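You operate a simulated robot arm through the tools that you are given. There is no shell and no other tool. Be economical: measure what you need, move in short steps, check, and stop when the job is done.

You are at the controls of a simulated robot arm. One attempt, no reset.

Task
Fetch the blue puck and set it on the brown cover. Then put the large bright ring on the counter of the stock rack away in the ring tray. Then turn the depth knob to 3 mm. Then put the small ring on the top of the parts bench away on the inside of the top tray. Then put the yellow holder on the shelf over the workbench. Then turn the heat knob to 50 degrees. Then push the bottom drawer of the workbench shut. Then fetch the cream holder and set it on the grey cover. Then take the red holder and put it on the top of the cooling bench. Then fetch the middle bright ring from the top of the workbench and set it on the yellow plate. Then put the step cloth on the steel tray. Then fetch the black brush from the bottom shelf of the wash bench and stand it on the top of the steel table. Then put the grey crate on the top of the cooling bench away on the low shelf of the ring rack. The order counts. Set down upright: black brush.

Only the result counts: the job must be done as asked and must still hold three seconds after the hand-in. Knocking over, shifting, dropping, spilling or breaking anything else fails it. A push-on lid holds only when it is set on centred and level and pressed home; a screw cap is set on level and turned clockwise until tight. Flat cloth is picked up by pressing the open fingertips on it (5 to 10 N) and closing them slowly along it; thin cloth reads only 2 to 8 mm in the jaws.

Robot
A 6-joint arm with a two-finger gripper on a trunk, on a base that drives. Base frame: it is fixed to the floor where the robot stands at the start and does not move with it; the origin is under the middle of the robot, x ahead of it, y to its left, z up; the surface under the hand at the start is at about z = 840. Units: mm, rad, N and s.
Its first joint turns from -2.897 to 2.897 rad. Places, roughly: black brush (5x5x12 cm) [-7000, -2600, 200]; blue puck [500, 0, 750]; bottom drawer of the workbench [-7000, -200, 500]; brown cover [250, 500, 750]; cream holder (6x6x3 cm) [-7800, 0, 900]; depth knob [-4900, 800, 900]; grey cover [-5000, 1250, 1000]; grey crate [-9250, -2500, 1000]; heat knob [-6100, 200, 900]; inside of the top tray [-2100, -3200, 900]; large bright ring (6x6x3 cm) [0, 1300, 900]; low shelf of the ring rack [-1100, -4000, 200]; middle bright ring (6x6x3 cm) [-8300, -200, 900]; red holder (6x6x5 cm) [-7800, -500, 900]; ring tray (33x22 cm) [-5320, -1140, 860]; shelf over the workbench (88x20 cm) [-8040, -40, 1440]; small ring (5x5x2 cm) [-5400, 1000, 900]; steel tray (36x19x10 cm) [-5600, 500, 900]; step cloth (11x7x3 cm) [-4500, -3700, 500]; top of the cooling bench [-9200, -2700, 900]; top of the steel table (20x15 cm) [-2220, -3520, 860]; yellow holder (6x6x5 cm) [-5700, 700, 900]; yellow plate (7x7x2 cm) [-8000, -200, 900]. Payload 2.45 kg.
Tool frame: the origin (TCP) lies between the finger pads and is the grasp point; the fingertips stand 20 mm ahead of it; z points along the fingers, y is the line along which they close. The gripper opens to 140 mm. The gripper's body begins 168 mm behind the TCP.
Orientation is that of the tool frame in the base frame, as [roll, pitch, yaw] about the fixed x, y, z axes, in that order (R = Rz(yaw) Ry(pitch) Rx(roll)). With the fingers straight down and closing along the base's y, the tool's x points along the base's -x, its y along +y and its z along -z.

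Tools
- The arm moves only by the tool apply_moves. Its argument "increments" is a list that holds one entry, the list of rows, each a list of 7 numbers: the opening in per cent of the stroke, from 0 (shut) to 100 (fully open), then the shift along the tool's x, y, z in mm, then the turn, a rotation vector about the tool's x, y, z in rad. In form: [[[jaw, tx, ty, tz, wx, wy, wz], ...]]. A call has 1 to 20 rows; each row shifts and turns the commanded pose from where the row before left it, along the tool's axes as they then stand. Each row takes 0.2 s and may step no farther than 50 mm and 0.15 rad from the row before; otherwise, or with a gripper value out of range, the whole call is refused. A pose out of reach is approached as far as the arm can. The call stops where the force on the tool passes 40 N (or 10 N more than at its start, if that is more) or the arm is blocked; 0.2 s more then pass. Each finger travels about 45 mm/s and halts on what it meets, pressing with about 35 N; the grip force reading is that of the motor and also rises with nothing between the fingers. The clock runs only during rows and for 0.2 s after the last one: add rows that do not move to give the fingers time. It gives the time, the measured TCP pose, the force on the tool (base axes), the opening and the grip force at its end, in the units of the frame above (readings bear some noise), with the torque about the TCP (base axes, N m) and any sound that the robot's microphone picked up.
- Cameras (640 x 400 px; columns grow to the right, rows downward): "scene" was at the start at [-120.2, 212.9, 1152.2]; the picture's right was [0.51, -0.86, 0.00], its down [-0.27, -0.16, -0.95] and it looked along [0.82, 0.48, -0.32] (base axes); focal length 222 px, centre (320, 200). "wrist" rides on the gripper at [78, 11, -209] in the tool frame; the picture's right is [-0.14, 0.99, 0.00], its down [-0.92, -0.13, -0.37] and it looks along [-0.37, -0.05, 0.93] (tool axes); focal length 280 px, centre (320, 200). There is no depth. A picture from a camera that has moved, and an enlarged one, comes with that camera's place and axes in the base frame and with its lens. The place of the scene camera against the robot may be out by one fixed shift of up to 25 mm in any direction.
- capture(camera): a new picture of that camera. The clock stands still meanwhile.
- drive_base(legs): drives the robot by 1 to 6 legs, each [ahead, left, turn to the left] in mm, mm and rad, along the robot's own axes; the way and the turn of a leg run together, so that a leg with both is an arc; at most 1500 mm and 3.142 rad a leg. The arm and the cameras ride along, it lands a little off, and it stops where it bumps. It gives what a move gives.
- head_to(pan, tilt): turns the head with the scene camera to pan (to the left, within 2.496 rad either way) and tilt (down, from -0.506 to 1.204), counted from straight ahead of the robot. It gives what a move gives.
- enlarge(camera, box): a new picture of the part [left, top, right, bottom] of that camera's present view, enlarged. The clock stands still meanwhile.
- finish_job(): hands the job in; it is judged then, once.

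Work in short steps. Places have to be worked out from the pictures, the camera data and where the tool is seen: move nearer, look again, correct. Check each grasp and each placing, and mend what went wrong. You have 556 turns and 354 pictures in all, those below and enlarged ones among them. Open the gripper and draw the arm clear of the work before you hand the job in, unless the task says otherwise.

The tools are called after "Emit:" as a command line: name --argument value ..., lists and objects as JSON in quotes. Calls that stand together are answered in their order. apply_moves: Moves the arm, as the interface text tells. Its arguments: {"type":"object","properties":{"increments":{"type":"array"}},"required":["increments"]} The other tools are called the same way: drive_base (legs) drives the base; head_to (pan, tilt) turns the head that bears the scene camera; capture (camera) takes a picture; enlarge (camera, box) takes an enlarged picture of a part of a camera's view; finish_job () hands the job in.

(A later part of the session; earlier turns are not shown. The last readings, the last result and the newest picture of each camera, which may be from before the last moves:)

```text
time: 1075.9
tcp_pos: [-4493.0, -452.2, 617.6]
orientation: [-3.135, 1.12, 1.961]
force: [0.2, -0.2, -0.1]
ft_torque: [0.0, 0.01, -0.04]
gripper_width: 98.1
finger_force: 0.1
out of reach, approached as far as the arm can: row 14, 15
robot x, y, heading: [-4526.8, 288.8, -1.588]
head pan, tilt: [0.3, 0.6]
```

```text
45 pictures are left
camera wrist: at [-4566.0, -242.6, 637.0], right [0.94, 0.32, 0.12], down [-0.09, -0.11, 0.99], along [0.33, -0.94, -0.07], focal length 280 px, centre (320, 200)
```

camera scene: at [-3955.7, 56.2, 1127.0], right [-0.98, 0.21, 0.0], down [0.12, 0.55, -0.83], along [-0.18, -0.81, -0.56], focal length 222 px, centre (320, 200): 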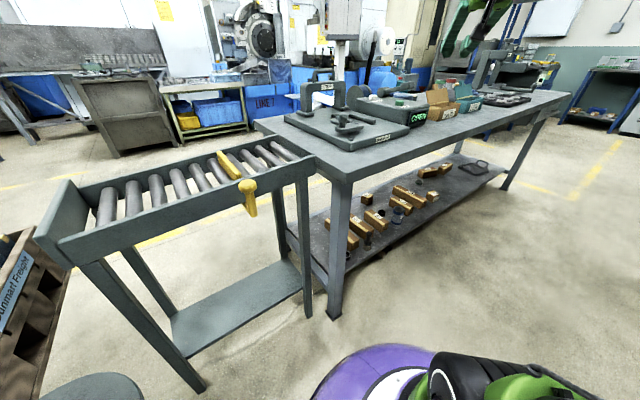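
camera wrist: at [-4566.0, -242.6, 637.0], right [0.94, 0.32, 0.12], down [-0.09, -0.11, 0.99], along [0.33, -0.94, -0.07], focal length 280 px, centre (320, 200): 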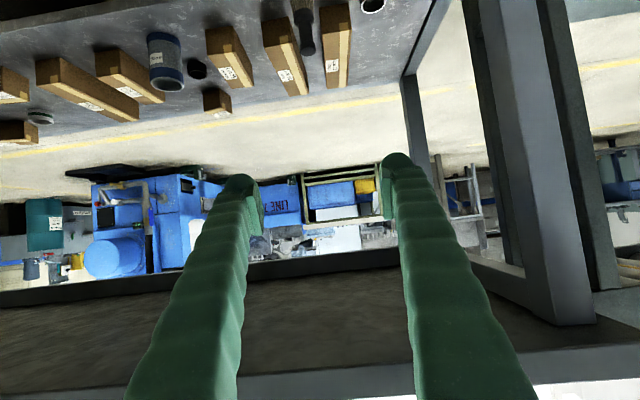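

Emit:
drive_base --legs '[[-74, 243, 0]]'

Emit:
apply_moves --increments '[[[70, 0, -45, 0, 0, 0, 0], [70, 0, -45, 0, 0, 0, 0], [70, 0, -45, 0, 0, 0, 0], [70, 27.1, -30.8, 20.7, 0, 0, 0], [70, 27.1, -30.8, 20.7, 0, 0, 0], [70, 27.1, -30.8, 20.7, 0, 0, 0], [70, 27.1, -30.8, 20.7, 0, 0, 0], [70, 27.1, -30.8, 20.7, 0, 0, 0], [70, 27.1, -30.8, 20.7, 0, 0, 0], [70, 27.1, -30.8, 20.7, 0, 0, 0], [70, 27.1, -30.8, 20.7, 0, 0, 0], [70, 27.1, -30.8, 20.7, 0, 0, 0], [70, 0, 0, 0, 0, 0, 0]]]'

Emit:
capture --camera "wrist"

```text
time: 1077.8
tcp_pos: [-4246.9, -385.0, 617.6]
orientation: [-3.136, 1.12, 1.958]
force: [-0.3, 0.4, 0.3]
ft_torque: [0.0, -0.02, 0.0]
gripper_width: 98.0
finger_force: 0.0
robot x, y, heading: [-4284.9, 356.1, -1.591]
head pan, tilt: [0.3, 0.6]
```

```text
time: 1080.6
tcp_pos: [-4611.4, -595.0, 318.6]
orientation: [-3.133, 1.12, 1.959]
force: [0.1, -0.1, 0.1]
ft_torque: [0.0, -0.01, -0.02]
gripper_width: 97.9
finger_force: 0.0
robot x, y, heading: [-4283.3, 358.6, -1.591]
head pan, tilt: [0.3, 0.6]
```

```text
44 pictures are left
camera wrist: at [-4684.2, -386.0, 337.7], right [0.94, 0.31, 0.12], down [-0.09, -0.11, 0.99], along [0.32, -0.94, -0.07], focal length 280 px, centre (320, 200)
```

wrist: 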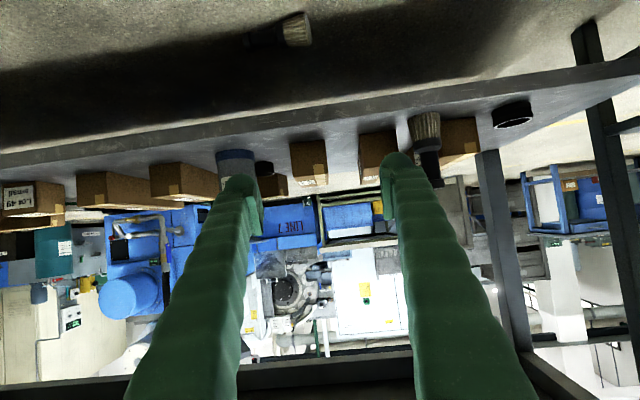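

The brush lies behind the lower shelf in the open under the table top, bristles towards -u. I can take the handle from above. I back off and bring the hand near vertical, turned so that the bristles lie on its camera side.

Emit:
apply_moves --increments '[[[70, 20, 0, -40, 0, 0, 0], [70, 20, 0, -40, 0, 0, 0], [70, 20, 0, -40, 0, 0, 0], [70, -20, 0, -20, 0, 0.138, 0], [70, 0, 0, -20, 0, 0.138, 0], [70, 0, 0, 0, 0, 0.138, 0], [70, 0, 0, 0, 0, 0.138, 0], [70, 0, 0, 0, 0, 0.138, 0], [70, 0, 0, 0, 0, 0.138, 0], [70, 0, 0, 0, 0, 0.138, 0], [70, 0, 0, 0, 0, 0.138, 0], [70, 0, 0, 0, 0, 0.138, 0], [70, 0, 0, 0, 0, 0.138, 0], [70, 0, 0, 0, 0, 0, 0]]]'

Emit:
apply_moves --increments '[[[70, 0, 0, 0, -0.036, 0, 0.1352], [70, 0, 0, 0, -0.036, 0, 0.1352], [70, 0, 0, 0, -0.036, 0, 0.1352], [70, 0, 0, 0, -0.036, 0, 0.1352], [70, 0, 0, 0, -0.036, 0, 0.1352], [70, 0, 0, 0, -0.036, 0, 0.1352], [70, 0, 0, 0, -0.036, 0, 0.1352], [70, 0, 0, 0, -0.036, 0, 0.1352], [70, 0, 0, 0, -0.036, 0, 0.1352], [70, 0, 0, 0, 0, 0, 0]]]'

Emit:
capture --camera "wrist"

```text
time: 1083.6
tcp_pos: [-4685.3, -467.6, 366.9]
orientation: [-3.139, -0.26, 1.949]
force: [0.1, -0.3, -0.1]
ft_torque: [0.03, 0.02, 0.02]
gripper_width: 98.1
finger_force: 0.1
out of reach, approached as far as the arm can: row 2, 3
robot x, y, heading: [-4280.7, 355.1, -1.597]
head pan, tilt: [0.3, 0.6]
```

```text
time: 1085.8
tcp_pos: [-4684.5, -467.3, 366.1]
orientation: [-3.141, -0.259, 0.69]
force: [1.0, -0.5, -0.2]
ft_torque: [-0.01, 0.0, 0.0]
gripper_width: 98.1
finger_force: 0.1
robot x, y, heading: [-4281.2, 357.9, -1.592]
head pan, tilt: [0.3, 0.6]
```

```text
43 pictures are left
camera wrist: at [-4661.0, -462.1, 587.8], right [0.53, -0.85, -0.04], down [-0.84, -0.53, 0.12], along [-0.12, -0.03, -0.99], focal length 280 px, centre (320, 200)
```

wrist: 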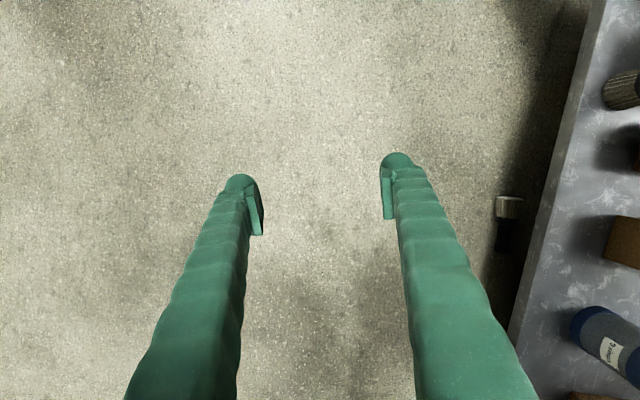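

The view shows the brush lying parallel to the shelf and about 50 mm under its edge. I will take it end to end with a tilted hand from behind and draw it out. I turn and tilt the hand for that.

Emit:
apply_moves --increments '[[[80, 0, 0, 0, 0.0359, 0, -0.135], [90, 0, 0, 0, 0.0359, 0, -0.135], [100, 0, 0, 0, 0.0359, 0, -0.135], [100, 0, 0, 0, 0.0359, 0, -0.135], [100, 0, 0, 0, 0.0359, 0, -0.135], [100, 0, 0, 0, 0.0359, 0, -0.135], [100, 0, 0, 0, 0.0359, 0, -0.135], [100, 0, 0, 0, 0.0359, 0, -0.135], [100, 0, 0, 0, 0.0359, 0, -0.135], [100, 0, 0, 0, 0.0359, 0, -0.135], [100, 0, 0, 0, 0, -0.134, 0], [100, 0, 0, 0, 0, -0.134, 0], [100, 0, 0, 0, 0, -0.134, 0], [100, 0, 0, 0, 0, -0.134, 0], [100, 0, 0, 0, 0, -0.134, 0], [100, 0, 0, 0, 0, -0.134, 0], [100, 0, 0, 0, 0, -0.134, 0], [100, 0, 0, 0, 0, -0.134, 0], [100, 0, 0, 0, 0, -0.134, 0], [100, 0, 0, 0, 0, -0.134, 0]]]'

```text
time: 1090.0
tcp_pos: [-4684.8, -467.5, 366.8]
orientation: [-3.132, 1.08, 2.095]
force: [-0.7, -0.9, -0.2]
ft_torque: [0.01, 0.04, -0.01]
gripper_width: 140.1
finger_force: 0.0
robot x, y, heading: [-4277.3, 355.2, -1.592]
head pan, tilt: [0.3, 0.6]
```

Emit:
apply_moves --increments '[[[100, 21.8, -10.3, 37.9, 0, 0, 0], [100, 21.8, -10.3, 37.9, 0, 0, 0], [100, 21.8, -10.3, 37.9, 0, 0, 0], [100, 21.8, -10.3, 37.9, 0, 0, 0], [100, 21.8, -10.3, 37.9, 0, 0, 0], [100, 21.8, -10.3, 37.9, 0, 0, 0], [100, 21.8, -10.3, 37.9, 0, 0, 0], [100, 0, 0, 0, 0, 0, 0]]]'

Emit:
capture --camera "wrist"

```text
time: 1091.8
tcp_pos: [-4654.4, -623.2, 159.9]
orientation: [-3.133, 1.077, 2.096]
force: [-0.3, -0.7, 0.2]
ft_torque: [0.01, -0.04, -0.02]
gripper_width: 139.8
finger_force: 0.1
out of reach, approached as far as the arm can: row 6, 7
robot x, y, heading: [-4284.8, 359.0, -1.588]
head pan, tilt: [0.3, 0.6]
```

```text
42 pictures are left
camera wrist: at [-4755.2, -426.6, 190.0], right [0.89, 0.43, 0.12], down [-0.05, -0.16, 0.99], along [0.44, -0.89, -0.12], focal length 280 px, centre (320, 200)
```

wrist: 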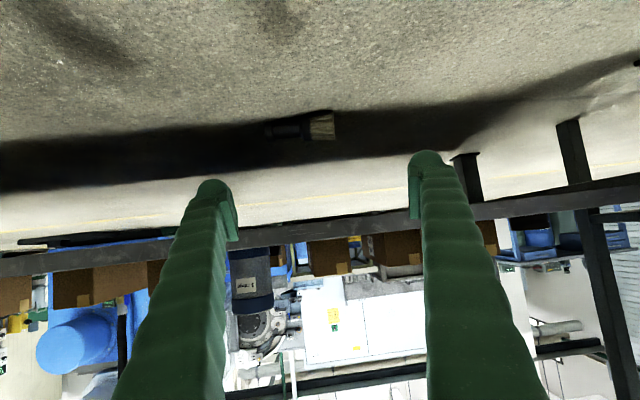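

The brush lies squarely between the open fingers, with about 200 mm of height under the shelf. I go in low.

Emit:
apply_moves --increments '[[[100, 3.2, -5.6, 39.3, 0, 0, 0], [100, 3.2, -5.6, 39.3, 0, 0, 0], [100, 3.2, -5.6, 39.3, 0, 0, 0], [100, 3.2, -5.6, 39.3, 0, 0, 0], [100, 0, 0, 0, 0, 0, 0]]]'

Emit:
capture --camera "wrist"

```text
time: 1093.0
tcp_pos: [-4585.2, -711.6, 178.1]
orientation: [-3.133, 1.079, 2.094]
force: [-0.6, 0.2, 0.2]
ft_torque: [0.01, -0.04, 0.0]
gripper_width: 139.7
finger_force: 0.0
out of reach, approached as far as the arm can: row 1, 2, 3, 4
robot x, y, heading: [-4282.0, 357.3, -1.593]
head pan, tilt: [0.3, 0.6]
```

```text
41 pictures are left
camera wrist: at [-4685.3, -514.9, 207.0], right [0.89, 0.43, 0.12], down [-0.05, -0.16, 0.99], along [0.44, -0.89, -0.12], focal length 280 px, centre (320, 200)
```

wrist: 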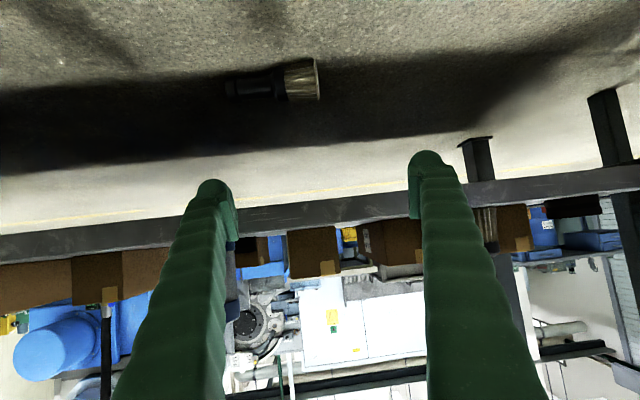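

Emit:
drive_base --legs '[[-81, 182, 0]]'

Emit:
apply_moves --increments '[[[100, 0, -40, 0, 0, 0, 0], [100, 0, -40, 0, 0, 0, 0], [100, 0, -40, 0, 0, 0, 0], [100, 0, -40, 0, 0, 0, 0], [100, 0, -30, 0, 0, 0, 0], [100, 20, 0, 10, 0, 0, 0], [100, 30, 0, 15, 0, 0, 0], [100, 30, 0, 15, 0, 0, 0], [100, 0, 0, 0, 0, 0, 0]]]'

```text
time: 1094.6
tcp_pos: [-4398.0, -635.8, 178.3]
orientation: [-3.134, 1.077, 2.096]
force: [0.2, -0.3, 0.1]
ft_torque: [-0.03, -0.01, 0.0]
gripper_width: 140.1
finger_force: 0.2
robot x, y, heading: [-4093.0, 434.1, -1.591]
head pan, tilt: [0.3, 0.6]
```

```text
time: 1096.6
tcp_pos: [-4511.8, -646.9, 218.9]
orientation: [-3.132, 1.074, 2.096]
force: [-0.6, -1.3, 0.3]
ft_torque: [0.0, 0.01, -0.02]
gripper_width: 139.8
finger_force: 0.1
out of reach, approached as far as the arm can: row 1, 2, 3, 4, 5, 6, 7, 8
robot x, y, heading: [-4091.8, 433.7, -1.596]
head pan, tilt: [0.3, 0.6]
```

The wrist limit depends on how far the hand points away from the arm. I will approach along the brush's own axis instead, with the robot further towards -u. I back the hand off, raise it, and reposition.

Emit:
apply_moves --increments '[[[80, -30, 0, -35, 0, 0, 0], [80, -10, 0, -45, 0, 0, 0], [70, -10, 0, -45, 0, 0, 0], [70, -20, 0, -40, 0, 0, 0], [70, -20, 0, -40, 0, 0, 0], [70, -30, 0, -35, 0, 0, 0], [70, -30, 0, -35, 0, 0, 0], [70, -40, 0, -20, 0, 0, 0], [70, -40, 0, -20, 0, 0, 0], [70, 0, 0, 0, 0, 0, 0]]]'

Emit:
drive_base --legs '[[0, 320, 0], [200, 0, 0], [0, 0, -0.64]]'

```text
time: 1098.8
tcp_pos: [-4593.9, -500.2, 568.8]
orientation: [-3.132, 1.076, 2.096]
force: [-0.3, -0.2, -0.4]
ft_torque: [0.0, -0.01, 0.01]
gripper_width: 98.1
finger_force: 0.2
robot x, y, heading: [-4094.2, 438.3, -1.592]
head pan, tilt: [0.3, 0.6]
```

```text
time: 1102.9
tcp_pos: [-4413.1, -616.0, 568.0]
orientation: [-3.133, 1.079, 1.942]
force: [0.1, 0.6, 0.2]
ft_torque: [-0.02, -0.01, -0.01]
gripper_width: 97.9
finger_force: 0.1
robot x, y, heading: [-3776.0, 227.1, -1.747]
head pan, tilt: [0.3, 0.6]
stopped in leg 3: the robot was blocked; the commanded pose is now the measured one
```

The hand met the table edge while turning. I reverse that turn, back away and raise the hand higher first.

Emit:
drive_base --legs '[[0, 0, 0.12], [-220, 0, 0]]'

Emit:
apply_moves --increments '[[[70, -42, 0, -22, 0, 0, 0], [70, -42, 0, -22, 0, 0, 0], [70, -42, 0, -22, 0, 0, 0], [70, -42, 0, -22, 0, 0, 0], [70, -42, 0, -22, 0, 0, 0], [70, -42, 0, -22, 0, 0, 0], [70, -42, 0, -22, 0, 0, 0], [70, -42, 0, -22, 0, 0, 0], [70, -42, 0, -22, 0, 0, 0], [70, -42, 0, -22, 0, 0, 0], [70, -42, 0, -22, 0, 0, 0], [70, -42, 0, -22, 0, 0, 0], [70, 0, 0, 0, 0, 0, 0]]]'

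Emit:
capture --camera "scene"

```text
time: 1105.1
tcp_pos: [-4292.1, -470.6, 568.5]
orientation: [-3.133, 1.077, 2.064]
force: [0.1, 0.1, 0.0]
ft_torque: [0.01, -0.05, 0.03]
gripper_width: 97.9
finger_force: 0.2
robot x, y, heading: [-3762.2, 445.9, -1.629]
head pan, tilt: [0.3, 0.6]
```

```text
time: 1107.9
tcp_pos: [-4283.7, -475.1, 1136.8]
orientation: [-3.132, 1.08, 2.065]
force: [0.1, -0.5, 0.0]
ft_torque: [0.0, -0.03, -0.02]
gripper_width: 98.0
finger_force: 0.1
robot x, y, heading: [-3765.5, 447.6, -1.629]
head pan, tilt: [0.3, 0.6]
```

```text
40 pictures are left
camera scene: at [-3567.7, 531.7, 1127.0], right [-0.97, -0.24, 0.0], down [-0.14, 0.55, -0.82], along [0.2, -0.8, -0.57], focal length 222 px, centre (320, 200)
```

scene: 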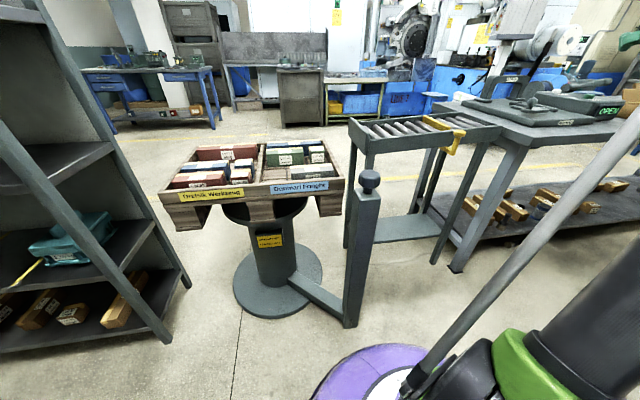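

Emit:
drive_base --legs '[[157, -46, 0], [0, 0, -0.534]]'

```text
time: 1110.8
tcp_pos: [-4731.5, -241.4, 1136.2]
orientation: [-3.133, 1.079, 1.541]
force: [-0.4, -0.5, -0.1]
ft_torque: [0.0, 0.0, 0.03]
gripper_width: 97.8
finger_force: 0.2
robot x, y, heading: [-3818.8, 291.9, -2.147]
head pan, tilt: [0.3, 0.6]
```

Emit:
apply_moves --increments '[[[70, 0, 0, 0, 0.1246, 0, 0.0665], [70, 0, 0, 0, 0.1246, 0, 0.0665], [70, 0, 0, 0, 0.1246, 0, 0.0665], [70, 0, 0, 0, 0.1246, 0, 0.0665], [70, -2.2, 45.8, 4.2, 0, 0, 0], [70, -2.2, 45.8, 4.2, 0, 0, 0], [70, -2.2, 45.8, 4.2, 0, 0, 0], [70, -2.2, 45.8, 4.2, 0, 0, 0], [70, -2.2, 45.8, 4.2, 0, 0, 0], [70, -2.2, 45.8, 4.2, 0, 0, 0], [70, -2.2, 45.8, 4.2, 0, 0, 0], [70, -2.2, 45.8, 4.2, 0, 0, 0], [70, -2.2, 45.8, 4.2, 0, 0, 0], [70, -2.2, 45.8, 4.2, 0, 0, 0], [70, 0, 0, 0, 0, 0, 0]]]'

```text
time: 1114.0
tcp_pos: [-4385.1, -544.3, 1132.4]
orientation: [-3.13, 1.081, 0.976]
force: [-0.3, -0.7, 0.5]
ft_torque: [0.04, 0.0, 0.02]
gripper_width: 98.1
finger_force: 0.0
robot x, y, heading: [-3818.0, 298.7, -2.156]
head pan, tilt: [0.3, 0.6]
```

Emit:
apply_moves --increments '[[[70, 39.7, 0, 21.2, 0, 0, 0], [70, 39.7, 0, 21.2, 0, 0, 0], [70, 39.7, 0, 21.2, 0, 0, 0], [70, 39.7, 0, 21.2, 0, 0, 0], [70, 39.7, 0, 21.2, 0, 0, 0], [70, 39.7, 0, 21.2, 0, 0, 0], [70, 39.7, 0, 21.2, 0, 0, 0], [70, 39.7, 0, 21.2, 0, 0, 0], [70, 39.7, 0, 21.2, 0, 0, 0], [70, 39.7, 0, 21.2, 0, 0, 0], [70, 39.7, 0, 21.2, 0, 0, 0], [70, 39.7, 0, 21.2, 0, 0, 0], [70, 39.7, 0, 21.2, 0, 0, 0], [70, 39.7, 0, 21.2, 0, 0, 0], [70, 39.7, 0, 21.2, 0, 0, 0], [70, 39.7, 0, 21.2, 0, 0, 0], [70, 39.7, 0, 21.2, 0, 0, 0], [70, 39.7, 0, 21.2, 0, 0, 0], [70, 0, 0, 0, 0, 0, 0]]]'

Emit:
capture --camera "wrist"

```text
time: 1115.5
tcp_pos: [-4383.5, -541.7, 872.7]
orientation: [-3.14, 1.093, 0.963]
force: [9.6, 18.1, 31.2]
ft_torque: [-0.66, -1.72, 1.22]
gripper_width: 99.9
finger_force: 1.8
robot x, y, heading: [-3815.7, 295.6, -2.154]
head pan, tilt: [0.3, 0.6]
stopped in row 7: the force on the tool passed its limit at 135 N (the readings are from after the stop); the commanded pose is now the measured one
```

```text
39 pictures are left
camera wrist: at [-4249.1, -366.4, 898.0], right [0.78, -0.62, 0.12], down [-0.16, -0.01, 0.99], along [-0.61, -0.79, -0.1], focal length 280 px, centre (320, 200)
```

wrist: 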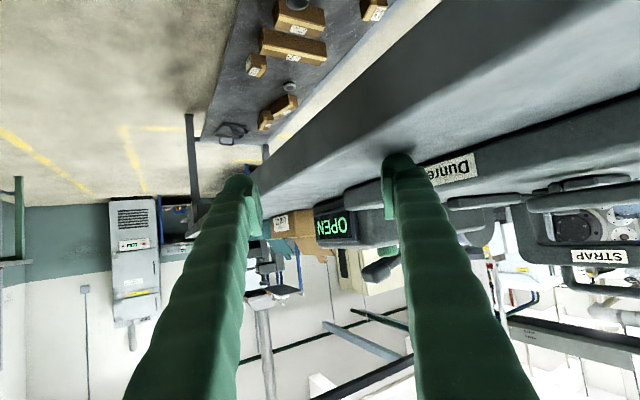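

A finger came down on the table top, which reaches further back than I assumed. I lift, move back clear of the table, and lower there.

Emit:
apply_moves --increments '[[[70, -26, 0, -14, 0, 0, 0], [70, 17.3, 0, -33.3, 0, 0, 0], [70, 17.3, 0, -33.3, 0, 0, 0], [70, 17.3, 0, -33.3, 0, 0, 0], [70, 17.3, 0, -33.3, 0, 0, 0], [70, 17.3, 0, -33.3, 0, 0, 0], [70, 39.7, 0, 21.2, 0, 0, 0], [70, 39.7, 0, 21.2, 0, 0, 0], [70, 39.7, 0, 21.2, 0, 0, 0], [70, 39.7, 0, 21.2, 0, 0, 0], [70, 39.7, 0, 21.2, 0, 0, 0], [70, 39.7, 0, 21.2, 0, 0, 0], [70, 39.7, 0, 21.2, 0, 0, 0], [70, 0, 0, 0, 0, 0, 0]]]'

Emit:
capture --camera "wrist"

```text
time: 1118.5
tcp_pos: [-4279.3, -392.8, 582.8]
orientation: [-3.138, 1.088, 0.967]
force: [0.1, 0.5, 0.1]
ft_torque: [0.01, -0.02, 0.0]
gripper_width: 97.9
finger_force: 0.0
robot x, y, heading: [-3815.1, 293.4, -2.152]
head pan, tilt: [0.3, 0.6]
```

```text
38 pictures are left
camera wrist: at [-4144.9, -217.8, 609.1], right [0.78, -0.62, 0.12], down [-0.16, -0.01, 0.99], along [-0.61, -0.79, -0.11], focal length 280 px, centre (320, 200)
```

wrist: 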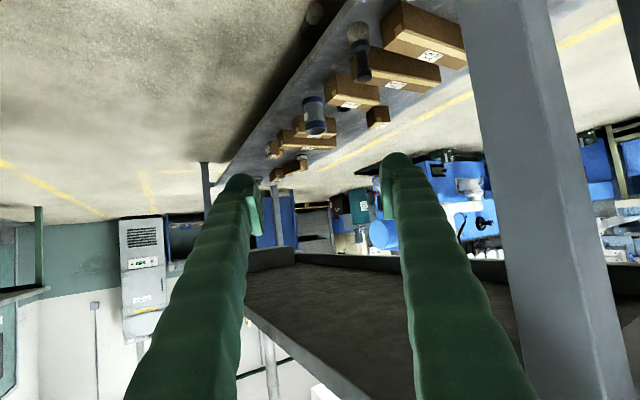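

Emit:
apply_moves --increments '[[[75, 15.7, 0.3, 40.9, 0, 0, 0], [80, 15.7, 0.3, 40.9, 0, 0, 0], [80, 15.7, 0.3, 40.9, 0, 0, 0], [80, 15.7, 0.3, 40.9, 0, 0, 0], [80, 15.7, 0.3, 40.9, 0, 0, 0], [80, 15.7, 0.3, 40.9, 0, 0, 0], [80, 15.7, 0.3, 40.9, 0, 0, 0], [80, 15.7, 0.3, 40.9, 0, 0, 0], [80, 15.7, 0.3, 40.9, 0, 0, 0], [80, 15.7, 0.3, 40.9, 0, 0, 0], [80, 15.7, 0.3, 40.9, 0, 0, 0], [80, 0, 0, 0, 0, 0, 0]]]'

Emit:
capture --camera "wrist"

```text
time: 1121.1
tcp_pos: [-4465.0, -665.8, 237.4]
orientation: [-3.137, 1.089, 0.966]
force: [-0.4, 1.2, -0.1]
ft_torque: [-0.01, 0.0, -0.03]
gripper_width: 111.8
finger_force: 0.1
out of reach, approached as far as the arm can: row 1, 2, 3
robot x, y, heading: [-3818.1, 294.2, -2.147]
head pan, tilt: [0.3, 0.6]
```

```text
37 pictures are left
camera wrist: at [-4330.1, -491.1, 263.8], right [0.78, -0.62, 0.12], down [-0.16, -0.01, 0.99], along [-0.61, -0.79, -0.11], focal length 280 px, centre (320, 200)
```

wrist: 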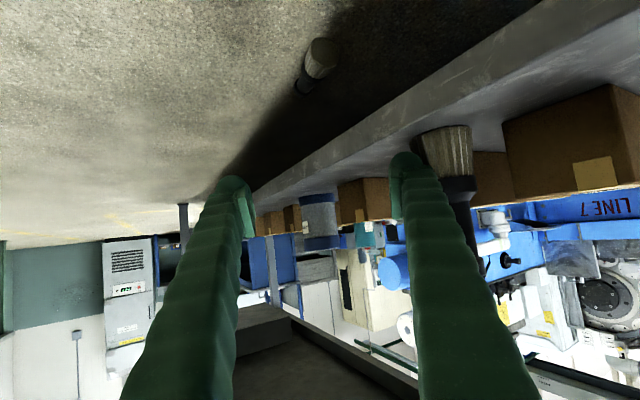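

The brush lies between the fingers with its bristle end towards me. I go down to it and grip the bristle head.

Emit:
apply_moves --increments '[[[70, 17.8, 1.9, 39.6, 0, 0, 0], [65, 17.8, 1.9, 39.6, 0, 0, 0], [60, 17.8, 1.9, 39.6, 0, 0, 0], [60, 17.8, 1.9, 39.6, 0, 0, 0], [60, 17.8, 1.9, 39.6, 0, 0, 0], [60, 0, 0, 0, 0, 0, 0]]]'

Emit:
capture --camera "wrist"

```text
time: 1121.5
tcp_pos: [-4477.6, -681.7, 221.6]
orientation: [3.128, 1.105, 0.949]
force: [20.4, 23.3, 75.9]
ft_torque: [-2.17, -4.29, 2.21]
gripper_width: 103.1
finger_force: 9.2
out of reach, approached as far as the arm can: row 2
robot x, y, heading: [-3817.0, 298.4, -2.156]
head pan, tilt: [0.3, 0.6]
stopped in row 2: the force on the tool passed its limit at 263 N (the readings are from after the stop); the commanded pose is now the measured one
```

```text
36 pictures are left
camera wrist: at [-4341.2, -506.1, 244.7], right [0.78, -0.62, 0.13], down [-0.16, 0.01, 0.99], along [-0.61, -0.79, -0.09], focal length 280 px, centre (320, 200)
```

wrist: 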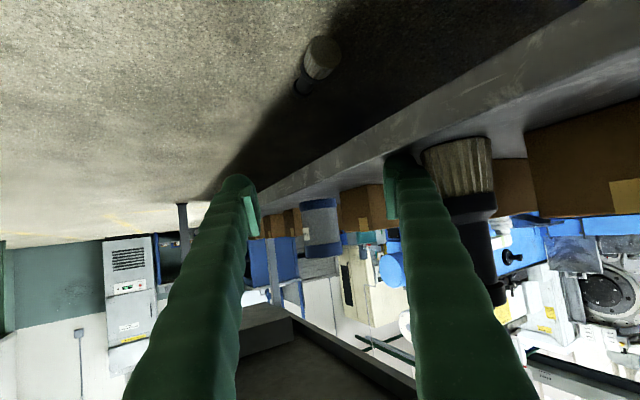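

A finger came down on the lower shelf, since the shelf edge overlaps the brush. A steeper hand at about 35°, coming straight in from behind the table, will reach under the edge. I free the hand first and look that nothing moved.

Emit:
apply_moves --increments '[[[60, -30, 0, -15, 0, 0, 0], [60, -20, 0, -35, 0, 0, 0], [60, 10, 0, -45, 0, 0, 0], [60, 10, 0, -45, 0, 0, 0], [60, 10, 0, -45, 0, 0, 0], [60, -20, 0, -40, 0, 0, 0], [60, -30, 0, -35, 0, 0, 0], [60, 17.3, 0, -33.3, 0, 0, 0], [60, 17.3, 0, -33.3, 0, 0, 0], [60, 17.3, 0, -33.3, 0, 0, 0], [60, -40, 0, -20, 0, 0, 0], [60, -40, 0, -20, 0, 0, 0], [60, -40, 0, -20, 0, 0, 0], [60, -40, 0, -20, 0, 0, 0], [60, -40, 0, -20, 0, 0, 0], [60, -40, 0, -20, 0, 0, 0], [60, -40, 0, -20, 0, 0, 0], [60, -40, 0, -20, 0, 0, 0], [60, -40, 0, -20, 0, 0, 0], [60, 0, 0, 0, 0, 0, 0]]]'

Emit:
capture --camera "wrist"

```text
time: 1125.2
tcp_pos: [-4357.2, -502.5, 767.9]
orientation: [-3.123, 1.077, 0.973]
force: [-4.0, 15.2, -23.5]
ft_torque: [-0.81, 1.51, 1.14]
gripper_width: 78.5
finger_force: 0.1
out of reach, approached as far as the arm can: row 5, 6, 8, 9, 10
robot x, y, heading: [-3817.1, 293.8, -2.157]
head pan, tilt: [0.3, 0.6]
stopped in row 18: the force on the tool passed its limit at 171 N (the readings are from after the stop); the commanded pose is now the measured one
```

```text
35 pictures are left
camera wrist: at [-4221.7, -328.2, 797.9], right [0.77, -0.62, 0.11], down [-0.16, -0.02, 0.99], along [-0.61, -0.78, -0.12], focal length 280 px, centre (320, 200)
```

wrist: 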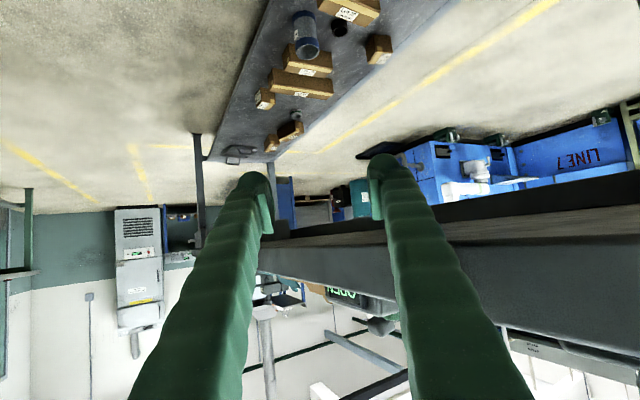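

Emit:
apply_moves --increments '[[[60, 26, 0, 14, 0, 0, 0], [60, 20, 0, -40, 0, 0, 0], [60, 20, 0, -40, 0, 0, 0], [60, 20, 0, -40, 0, 0, 0], [60, 20, 0, -40, 0, 0, 0], [60, -40, 0, -20, 0, 0, 0], [60, -40, 0, -20, 0, 0, 0], [60, -40, 0, -20, 0, 0, 0], [60, -40, 0, -20, 0, 0, 0], [60, -40, 0, -20, 0, 0, 0], [60, -40, 0, -20, 0, 0, 0], [60, -40, 0, -20, 0, 0, 0], [60, -40, 0, -20, 0, 0, 0], [60, -40, 0, -20, 0, 0, 0], [60, 0, 0, 0, 0, 0, 0]]]'

Emit:
head_to --pan 0.3 --tilt 0.45

Emit:
capture --camera "scene"

```text
time: 1128.4
tcp_pos: [-4258.7, -369.0, 1150.1]
orientation: [-3.127, 1.08, 0.974]
force: [0.8, 0.3, -0.4]
ft_torque: [-0.02, 0.0, 0.03]
gripper_width: 84.0
finger_force: 0.1
robot x, y, heading: [-3818.2, 293.6, -2.155]
head pan, tilt: [0.3, 0.6]
```

```text
time: 1129.1
tcp_pos: [-4258.8, -368.8, 1150.2]
orientation: [-3.126, 1.078, 0.974]
force: [-0.5, -0.5, 0.0]
ft_torque: [-0.01, 0.0, 0.05]
gripper_width: 84.2
finger_force: 0.1
robot x, y, heading: [-3818.4, 296.7, -2.149]
head pan, tilt: [0.3, 0.45]
```

```text
34 pictures are left
camera scene: at [-3602.5, 259.2, 1140.5], right [-0.96, 0.28, 0.0], down [0.12, 0.42, -0.9], along [-0.25, -0.86, -0.44], focal length 222 px, centre (320, 200)
```

scene: 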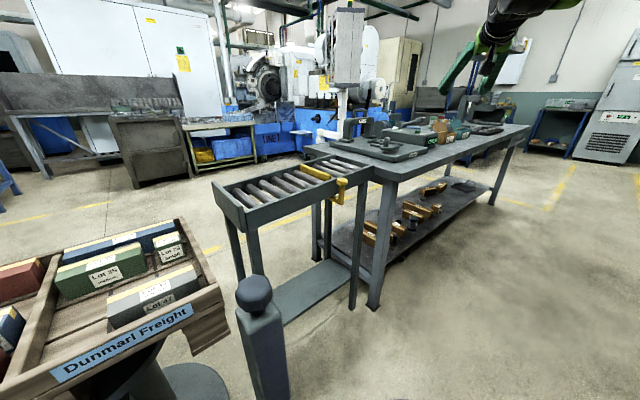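

All is in place. I straighten the hand to 35°, and move the robot directly behind the brush, facing square to the table.

Emit:
apply_moves --increments '[[[80, 0, 0, 0, 0, 0.117, 0], [90, 0, 0, 0, 0, 0.117, 0], [100, 0, 0, 0, 0, 0.117, 0], [100, 0, 0, 0, 0, 0.117, 0], [100, 0, 0, 0, 0, 0, 0]]]'

Emit:
drive_base --legs '[[0, 0, 0.985], [-280, 0, 0], [0, -1130, 0]]'

```text
time: 1130.3
tcp_pos: [-4256.0, -367.8, 1148.2]
orientation: [-3.132, 0.611, 0.964]
force: [-1.0, -0.7, 0.0]
ft_torque: [-0.01, 0.03, -0.01]
gripper_width: 140.2
finger_force: 0.0
robot x, y, heading: [-3816.3, 295.6, -2.149]
head pan, tilt: [0.3, 0.45]
```

```text
time: 1140.0
tcp_pos: [-4664.4, -608.8, 1148.2]
orientation: [-3.133, 0.611, 1.924]
force: [0.2, 0.2, 0.1]
ft_torque: [0.01, -0.03, 0.05]
gripper_width: 140.0
finger_force: 0.0
robot x, y, heading: [-4953.4, 132.2, -1.194]
head pan, tilt: [0.3, 0.45]
```

Emit:
apply_moves --increments '[[[100, 24, 0, -17, -0.057, 0, -0.082], [100, 24, 0, -17, -0.057, 0, -0.082], [100, 26.8, 0, 38.2, 0, 0, 0], [100, 26.8, 0, 38.2, 0, 0, 0], [100, 26.8, 0, 38.2, 0, 0, 0], [100, 26.8, 0, 38.2, 0, 0, 0], [100, 26.8, 0, 38.2, 0, 0, 0], [100, 26.8, 0, 38.2, 0, 0, 0], [100, 26.8, 0, 38.2, 0, 0, 0], [100, 26.8, 0, 38.2, 0, 0, 0], [100, 26.8, 0, 38.2, 0, 0, 0], [100, 26.8, 0, 38.2, 0, 0, 0], [100, 26.8, 0, 38.2, 0, 0, 0], [100, 26.8, 0, 38.2, 0, 0, 0], [100, 26.8, 0, 38.2, 0, 0, 0], [100, 26.8, 0, 38.2, 0, 0, 0], [100, 26.8, 0, 38.2, 0, 0, 0], [100, 0, 0, 0, 0, 0, 0]]]'

Emit:
capture --camera "wrist"

```text
time: 1143.8
tcp_pos: [-4691.0, -559.9, 452.7]
orientation: [-3.132, 0.606, 2.121]
force: [-0.6, -0.3, -0.4]
ft_torque: [-0.01, 0.01, -0.01]
gripper_width: 140.1
finger_force: 0.0
out of reach, approached as far as the arm can: row 17
robot x, y, heading: [-4954.4, 135.7, -1.201]
head pan, tilt: [0.3, 0.45]
```

```text
33 pictures are left
camera wrist: at [-4777.1, -397.5, 578.4], right [0.91, 0.42, 0.07], down [0.18, -0.53, 0.83], along [0.38, -0.74, -0.56], focal length 280 px, centre (320, 200)
```

wrist: 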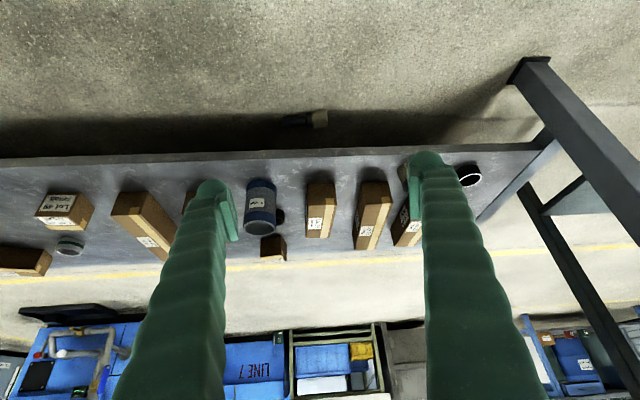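

The brush lies straight ahead, parallel to the closing direction, about 80 mm under the shelf edge. I set the tilt to 45° and go low in front of it.

Emit:
apply_moves --increments '[[[100, 0, 0, 0, 0, -0.09, 0], [100, 0, 0, 0, 0, -0.09, 0], [100, 21.6, -8.2, 40.4, 0, 0, 0], [100, 21.6, -8.2, 40.4, 0, 0, 0], [100, 21.6, -8.2, 40.4, 0, 0, 0], [100, 21.6, -8.2, 40.4, 0, 0, 0], [100, 21.6, -8.2, 40.4, 0, 0, 0], [100, 0, 0, 0, 0, 0, 0]]]'

Emit:
capture --camera "wrist"

```text
time: 1145.6
tcp_pos: [-4667.5, -740.4, 363.5]
orientation: [-3.131, 0.785, 2.125]
force: [-0.2, 0.2, -0.9]
ft_torque: [0.03, -0.01, -0.02]
gripper_width: 140.0
finger_force: 0.0
out of reach, approached as far as the arm can: row 1, 2, 3, 4, 5, 6, 7
robot x, y, heading: [-4949.0, 131.2, -1.193]
head pan, tilt: [0.3, 0.45]
```

```text
32 pictures are left
camera wrist: at [-4763.6, -562.0, 454.4], right [0.9, 0.43, 0.09], down [0.1, -0.4, 0.91], along [0.43, -0.81, -0.4], focal length 280 px, centre (320, 200)
```

wrist: 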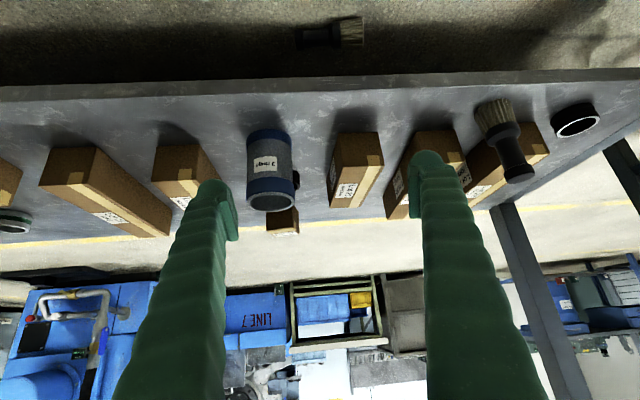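

The arm cannot get low enough at this distance and drifted forward over the shelf. I raise and back off, then shift the robot sideways along the bench to gain reach.

Emit:
apply_moves --increments '[[[100, -28, 0, -28, 0, 0, 0], [100, -28, 0, -28, 0, 0, 0], [100, -28, 0, -28, 0, 0, 0], [100, -28, 0, -28, 0, 0, 0], [100, 28, 0, -28, 0, 0, 0], [100, 28, 0, -28, 0, 0, 0], [100, 28, 0, -28, 0, 0, 0], [100, 28, 0, -28, 0, 0, 0], [100, 28, 0, -28, 0, 0, 0], [100, 0, 0, 0, 0, 0, 0]]]'

Emit:
drive_base --legs '[[-15, -375, 0]]'

```text
time: 1147.8
tcp_pos: [-4768.2, -568.6, 521.9]
orientation: [-3.131, 0.789, 2.127]
force: [-0.3, 0.9, 0.4]
ft_torque: [0.04, -0.05, -0.02]
gripper_width: 140.1
finger_force: 0.1
robot x, y, heading: [-4951.9, 136.1, -1.197]
head pan, tilt: [0.3, 0.45]
```

```text
time: 1150.2
tcp_pos: [-5119.9, -691.9, 522.9]
orientation: [-3.131, 0.789, 2.128]
force: [0.5, -0.1, 0.1]
ft_torque: [0.0, -0.01, -0.01]
gripper_width: 139.8
finger_force: 0.1
robot x, y, heading: [-5306.5, 6.0, -1.193]
head pan, tilt: [0.3, 0.45]
```

Emit:
apply_moves --increments '[[[100, -13.7, 38.3, 13.9, 0, 0, 0], [100, -13.7, 38.3, 13.9, 0, 0, 0], [100, -13.7, 38.3, 13.9, 0, 0, 0], [100, -13.7, 38.3, 13.9, 0, 0, 0], [100, -13.7, 38.3, 13.9, 0, 0, 0], [100, -13.7, 38.3, 13.9, 0, 0, 0], [100, -13.7, 38.3, 13.9, 0, 0, 0], [100, -13.7, 38.3, 13.9, 0, 0, 0], [100, -13.7, 38.3, 13.9, 0, 0, 0], [100, -13.7, 38.3, 13.9, 0, 0, 0], [100, 28, 0, 28, 0, 0, 0], [100, 28, 0, 28, 0, 0, 0], [100, 28, 0, 28, 0, 0, 0], [100, 28, 0, 28, 0, 0, 0], [100, 0, 0, 0, 0, 0, 0]]]'

Emit:
capture --camera "wrist"

```text
time: 1153.4
tcp_pos: [-4688.2, -666.5, 364.6]
orientation: [-3.128, 0.786, 2.127]
force: [-0.3, -0.6, 0.1]
ft_torque: [0.03, 0.01, 0.03]
gripper_width: 139.8
finger_force: 0.0
out of reach, approached as far as the arm can: row 14
robot x, y, heading: [-5309.1, 8.7, -1.191]
head pan, tilt: [0.3, 0.45]
```

```text
31 pictures are left
camera wrist: at [-4784.2, -486.8, 456.1], right [0.9, 0.43, 0.09], down [0.1, -0.4, 0.91], along [0.43, -0.81, -0.4], focal length 280 px, centre (320, 200)
```

wrist: 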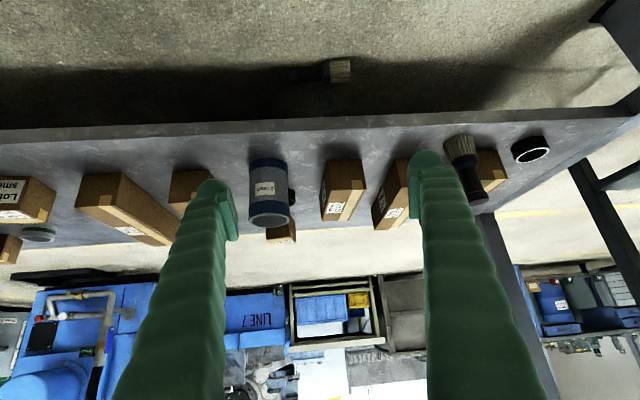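

Alignment is right. A 38° tilt lets me dip below the shelf edge just in front of it. I set that and step down and forward.

Emit:
apply_moves --increments '[[[100, 0, 0, 0, 0, 0.123, 0], [100, 24.6, 0, 31.5, 0, 0, 0], [100, 24.6, 0, 31.5, 0, 0, 0], [100, 7.8, 0, 38.4, 0, 0, 0], [100, 7.8, 0, 38.4, 0, 0, 0], [100, 0, 0, 0, 0, 0, 0]]]'

```text
time: 1154.8
tcp_pos: [-4662.1, -706.1, 222.2]
orientation: [-3.131, 0.663, 2.125]
force: [-0.4, 0.0, 0.4]
ft_torque: [-0.01, -0.03, -0.01]
gripper_width: 140.3
finger_force: 0.1
out of reach, approached as far as the arm can: row 3, 4
robot x, y, heading: [-5310.6, 5.5, -1.194]
head pan, tilt: [0.3, 0.45]
```

Emit:
apply_moves --increments '[[[100, 19.4, 0, 45, 0, 0, 0], [100, 19.4, 0, 45, 0, 0, 0], [100, 0, 0, 0, 0, 0, 0]]]'

Emit:
capture --camera "wrist"

```text
time: 1155.6
tcp_pos: [-4641.9, -733.8, 131.2]
orientation: [-3.129, 0.664, 2.126]
force: [-0.6, -0.2, 0.2]
ft_torque: [0.02, 0.03, 0.01]
gripper_width: 140.1
finger_force: 0.1
out of reach, approached as far as the arm can: row 1, 2
robot x, y, heading: [-5307.8, 8.4, -1.194]
head pan, tilt: [0.3, 0.45]
```

```text
30 pictures are left
camera wrist: at [-4732.3, -565.9, 246.5], right [0.9, 0.42, 0.08], down [0.16, -0.49, 0.86], along [0.4, -0.76, -0.51], focal length 280 px, centre (320, 200)
```

wrist: 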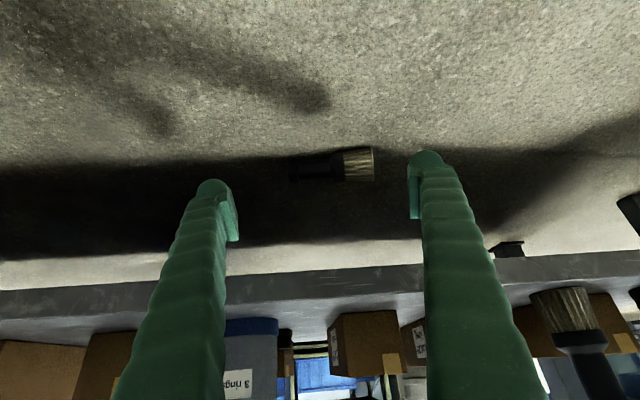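

Now I am under the shelf level with the brush straight ahead. I go in the last 100 mm.

Emit:
apply_moves --increments '[[[100, -4.4, 2.5, 35.4, 0, 0, 0], [100, -4.4, 2.5, 35.4, 0, 0, 0], [100, -4.4, 2.5, 35.4, 0, 0, 0], [100, -3, 2, 28, 0, 0, 0], [100, 0, 0, 0, 0, 0, 0]]]'

Emit:
capture --camera "wrist"

```text
time: 1156.8
tcp_pos: [-4593.7, -804.0, 56.6]
orientation: [-3.131, 0.667, 2.126]
force: [1.1, -0.6, -0.1]
ft_torque: [-0.01, -0.01, -0.04]
gripper_width: 140.0
finger_force: 0.0
out of reach, approached as far as the arm can: row 4
robot x, y, heading: [-5309.1, 8.7, -1.194]
head pan, tilt: [0.3, 0.45]
```

```text
29 pictures are left
camera wrist: at [-4683.2, -635.8, 173.0], right [0.9, 0.43, 0.08], down [0.16, -0.49, 0.86], along [0.4, -0.76, -0.5], focal length 280 px, centre (320, 200)
```

wrist: 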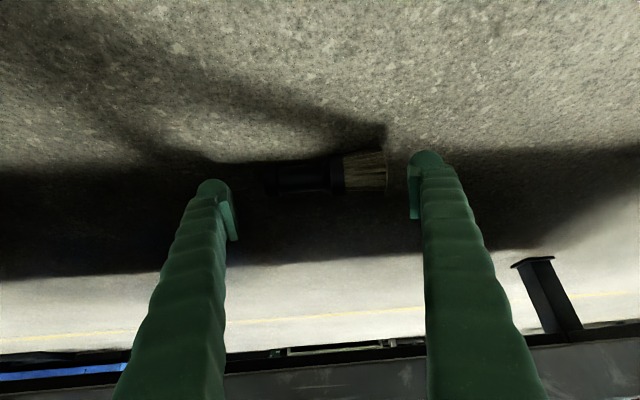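

Emit:
apply_moves --increments '[[[100, -6, 6, 18, 0, 0, 0], [100, 4, 0, 15, 0, 0, 0], [100, 0, 0, 0, 0, 0, 0]]]'

```text
time: 1157.6
tcp_pos: [-4584.2, -810.9, 62.9]
orientation: [-3.131, 0.665, 2.127]
force: [0.5, 0.9, -0.2]
ft_torque: [0.05, 0.01, -0.02]
gripper_width: 139.9
finger_force: 0.1
out of reach, approached as far as the arm can: row 1, 2
robot x, y, heading: [-5310.0, 12.5, -1.194]
head pan, tilt: [0.3, 0.45]
```

I am at a reach limit a few centimetres too high. I draw the hand back, move the robot 45 mm closer, and go in again.

Emit:
apply_moves --increments '[[[100, 23.6, 0, -18.5, 0, 0, 0], [100, 23.6, 0, -18.5, 0, 0, 0], [100, 0, 0, 0, 0, 0, 0]]]'

Emit:
drive_base --legs '[[45, 0, 0]]'

Emit:
apply_moves --increments '[[[100, 15, 0, 20, 0, 0, 0], [100, 5, 0, 15, 0, 0, 0], [100, 0, 0, 0, 0, 0, 0]]]'

```text
time: 1158.4
tcp_pos: [-4616.5, -759.3, 61.3]
orientation: [-3.133, 0.666, 2.125]
force: [0.4, -0.2, 0.1]
ft_torque: [0.01, -0.01, -0.01]
gripper_width: 140.1
finger_force: 0.1
robot x, y, heading: [-5302.2, 12.1, -1.194]
head pan, tilt: [0.3, 0.45]
```

```text
time: 1159.3
tcp_pos: [-4597.7, -800.7, 62.4]
orientation: [-3.13, 0.667, 2.128]
force: [0.0, 0.4, -0.2]
ft_torque: [-0.04, 0.01, 0.0]
gripper_width: 139.7
finger_force: 0.1
robot x, y, heading: [-5293.3, -34.6, -1.195]
head pan, tilt: [0.3, 0.45]
```

```text
time: 1160.1
tcp_pos: [-4600.5, -801.7, 42.6]
orientation: [-3.131, 0.665, 2.127]
force: [-0.9, 0.4, 0.1]
ft_torque: [-0.01, -0.05, 0.01]
gripper_width: 140.4
finger_force: 0.0
out of reach, approached as far as the arm can: row 1, 2
robot x, y, heading: [-5292.7, -34.3, -1.19]
head pan, tilt: [0.3, 0.45]
```

Emit:
apply_moves --increments '[[[100, -17.3, 10, 13.5, 0, 0, 0], [100, 0, 0, 0, 0, 0, 0]]]'

Emit:
capture --camera "wrist"

```text
time: 1160.7
tcp_pos: [-4581.9, -813.3, 47.7]
orientation: [-3.133, 0.665, 2.128]
force: [-0.5, -0.3, 0.2]
ft_torque: [0.01, 0.01, 0.01]
gripper_width: 139.8
finger_force: 0.1
out of reach, approached as far as the arm can: row 1
robot x, y, heading: [-5289.5, -34.4, -1.189]
head pan, tilt: [0.3, 0.45]
```

```text
28 pictures are left
camera wrist: at [-4671.7, -644.9, 163.6], right [0.9, 0.43, 0.08], down [0.16, -0.49, 0.86], along [0.4, -0.76, -0.51], focal length 280 px, centre (320, 200)
```

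wrist: 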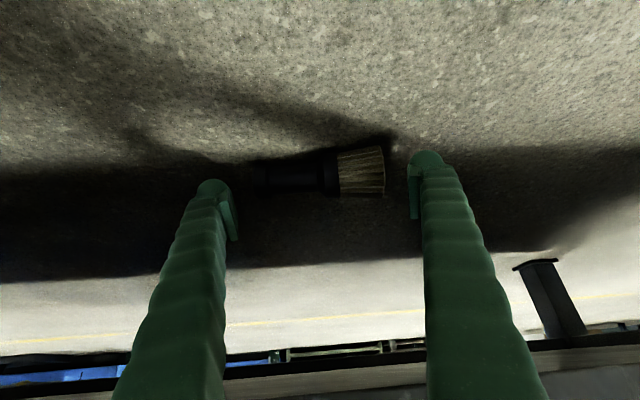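

The fingertips straddle the brush ends. I close gently and see whether it is caught.

Emit:
apply_moves --increments '[[[95, 0, 0, 0, 0, 0, 0], [90, 0, 0, 0, 0, 0, 0], [86, 0, 0, 0, 0, 0, 0], [82, 0, 0, 0, 0, 0, 0], [78, 0, 0, 0, 0, 0, 0], [74, 0, 0, 0, 0, 0, 0], [70, 0, 0, 0, 0, 0, 0], [70, 0, 0, 0, 0, 0, 0]]]'

```text
time: 1162.5
tcp_pos: [-4581.8, -813.7, 46.9]
orientation: [-3.13, 0.664, 2.128]
force: [-0.7, 0.0, -0.7]
ft_torque: [0.0, 0.05, 0.02]
gripper_width: 98.1
finger_force: 0.0
robot x, y, heading: [-5293.2, -36.7, -1.191]
head pan, tilt: [0.3, 0.45]
```

Emit:
enlarge --camera "wrist" --box '[190, 110, 450, 260]'

```text
2.46 times, centred on (320, 185) of wrist
camera zoom: at [-4671.9, -644.8, 163.6], right [0.9, 0.43, 0.08], down [0.16, -0.49, 0.86], along [0.4, -0.76, -0.51], focal length 690 px, centre (320, 237)
```

zoom: 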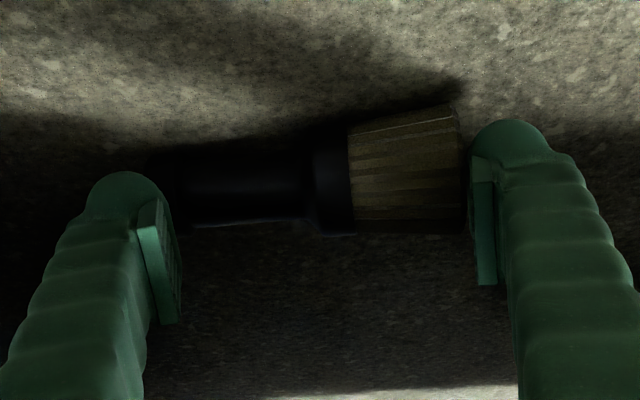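

The left fingertip is just above the handle end. A steeper hand, about 32°, should get lower. I open, back off slightly, reduce the tilt and try again.

Emit:
apply_moves --increments '[[[85, 0, 0, 0, 0, 0, 0], [100, 0, 0, 0, 0, 0, 0], [100, 23.6, -6, -18.5, 0, 0, 0], [100, 23.6, 0, -18.5, 0, 0, 0], [100, 0, 0, 0, 0, 0.107, 0], [100, 8, 0, 13, 0, 0, 0], [100, 8, 0, 13, 0, 0, 0], [100, 0, 0, 0, 0, 0, 0]]]'

```text
time: 1164.3
tcp_pos: [-4605.2, -777.9, 24.3]
orientation: [-3.131, 0.557, 2.125]
force: [0.2, 0.2, 0.1]
ft_torque: [-0.02, -0.03, -0.05]
gripper_width: 140.2
finger_force: 0.1
out of reach, approached as far as the arm can: row 4
robot x, y, heading: [-5289.4, -33.2, -1.194]
head pan, tilt: [0.3, 0.45]
```

Emit:
apply_moves --increments '[[[100, -18.9, 2, 9.4, 0, 0, 0], [100, -18.9, 2, 9.4, 0, 0, 0], [100, 0, 0, 0, 0, 0, 0], [94, 0, 0, 0, 0, 0, 0], [88, 0, 0, 0, 0, 0, 0], [83, 0, 0, 0, 0, 0, 0], [79, 0, 0, 0, 0, 0, 0], [76, 0, 0, 0, 0, 0, 0], [74, 0, 0, 0, 0, 0, 0], [74, 0, 0, 0, 0, 0, 0]]]'

```text
time: 1166.5
tcp_pos: [-4581.8, -809.9, 37.8]
orientation: [-3.134, 0.558, 2.126]
force: [-0.3, 0.7, 0.4]
ft_torque: [0.03, -0.03, 0.0]
gripper_width: 104.6
finger_force: 0.5
out of reach, approached as far as the arm can: row 1, 2
robot x, y, heading: [-5289.2, -32.7, -1.194]
head pan, tilt: [0.3, 0.45]
```

Contact is only slight because the hand rose again at this radius. I open, draw back 50 mm, move the robot in by the same amount, and repeat lower.

Emit:
apply_moves --increments '[[[90, 0, 0, 0, 0, 0, 0], [100, 0, 0, 0, 0, 0, 0], [100, 21, 0, -13, 0, 0, 0], [100, 21, 0, -13, 0, 0, 0], [100, 4, 0, 6, 0, 0, 0], [100, 0, 0, 0, 0, 0, 0]]]'

Emit:
drive_base --legs '[[48, 0, 0]]'

Emit:
apply_moves --increments '[[[100, 2, 0, 3, 0, 0, 0], [100, 0, 0, 0, 0, 0, 0]]]'

```text
time: 1167.9
tcp_pos: [-4608.3, -767.1, 29.1]
orientation: [-3.133, 0.56, 2.125]
force: [-0.6, -0.6, 0.7]
ft_torque: [-0.03, 0.0, 0.01]
gripper_width: 139.9
finger_force: 0.1
robot x, y, heading: [-5293.7, -33.8, -1.195]
head pan, tilt: [0.3, 0.45]
```

```text
time: 1168.8
tcp_pos: [-4591.1, -813.0, 27.5]
orientation: [-3.134, 0.559, 2.127]
force: [-0.2, 0.5, 0.7]
ft_torque: [0.01, -0.02, -0.02]
gripper_width: 140.0
finger_force: 0.0
robot x, y, heading: [-5274.2, -82.6, -1.194]
head pan, tilt: [0.3, 0.45]
```

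```text
time: 1169.4
tcp_pos: [-4590.4, -813.0, 25.8]
orientation: [-3.133, 0.56, 2.126]
force: [-0.5, -0.4, 0.6]
ft_torque: [0.0, -0.02, 0.02]
gripper_width: 140.1
finger_force: 0.0
robot x, y, heading: [-5274.2, -76.7, -1.196]
head pan, tilt: [0.3, 0.45]
```

Emit:
apply_moves --increments '[[[100, -6.8, 8, 4.2, 0, 0, 0], [100, 0, 0, 0, 0, 0, 0], [94, 0, 0, 0, 0, 0, 0], [88, 0, 0, 0, 0, 0, 0], [84, 0, 0, 0, 0, 0, 0], [80, 0, 0, 0, 0, 0, 0], [77, 0, 0, 0, 0, 0, 0], [74, 0, 0, 0, 0, 0, 0], [74, 0, 0, 0, 0, 0, 0]]]'

```text
time: 1171.4
tcp_pos: [-4579.8, -815.5, 24.7]
orientation: [-3.134, 0.558, 2.126]
force: [-0.4, 0.3, 2.1]
ft_torque: [0.0, -0.02, 0.0]
gripper_width: 112.7
finger_force: 34.7
robot x, y, heading: [-5274.1, -81.9, -1.195]
head pan, tilt: [0.3, 0.45]
```

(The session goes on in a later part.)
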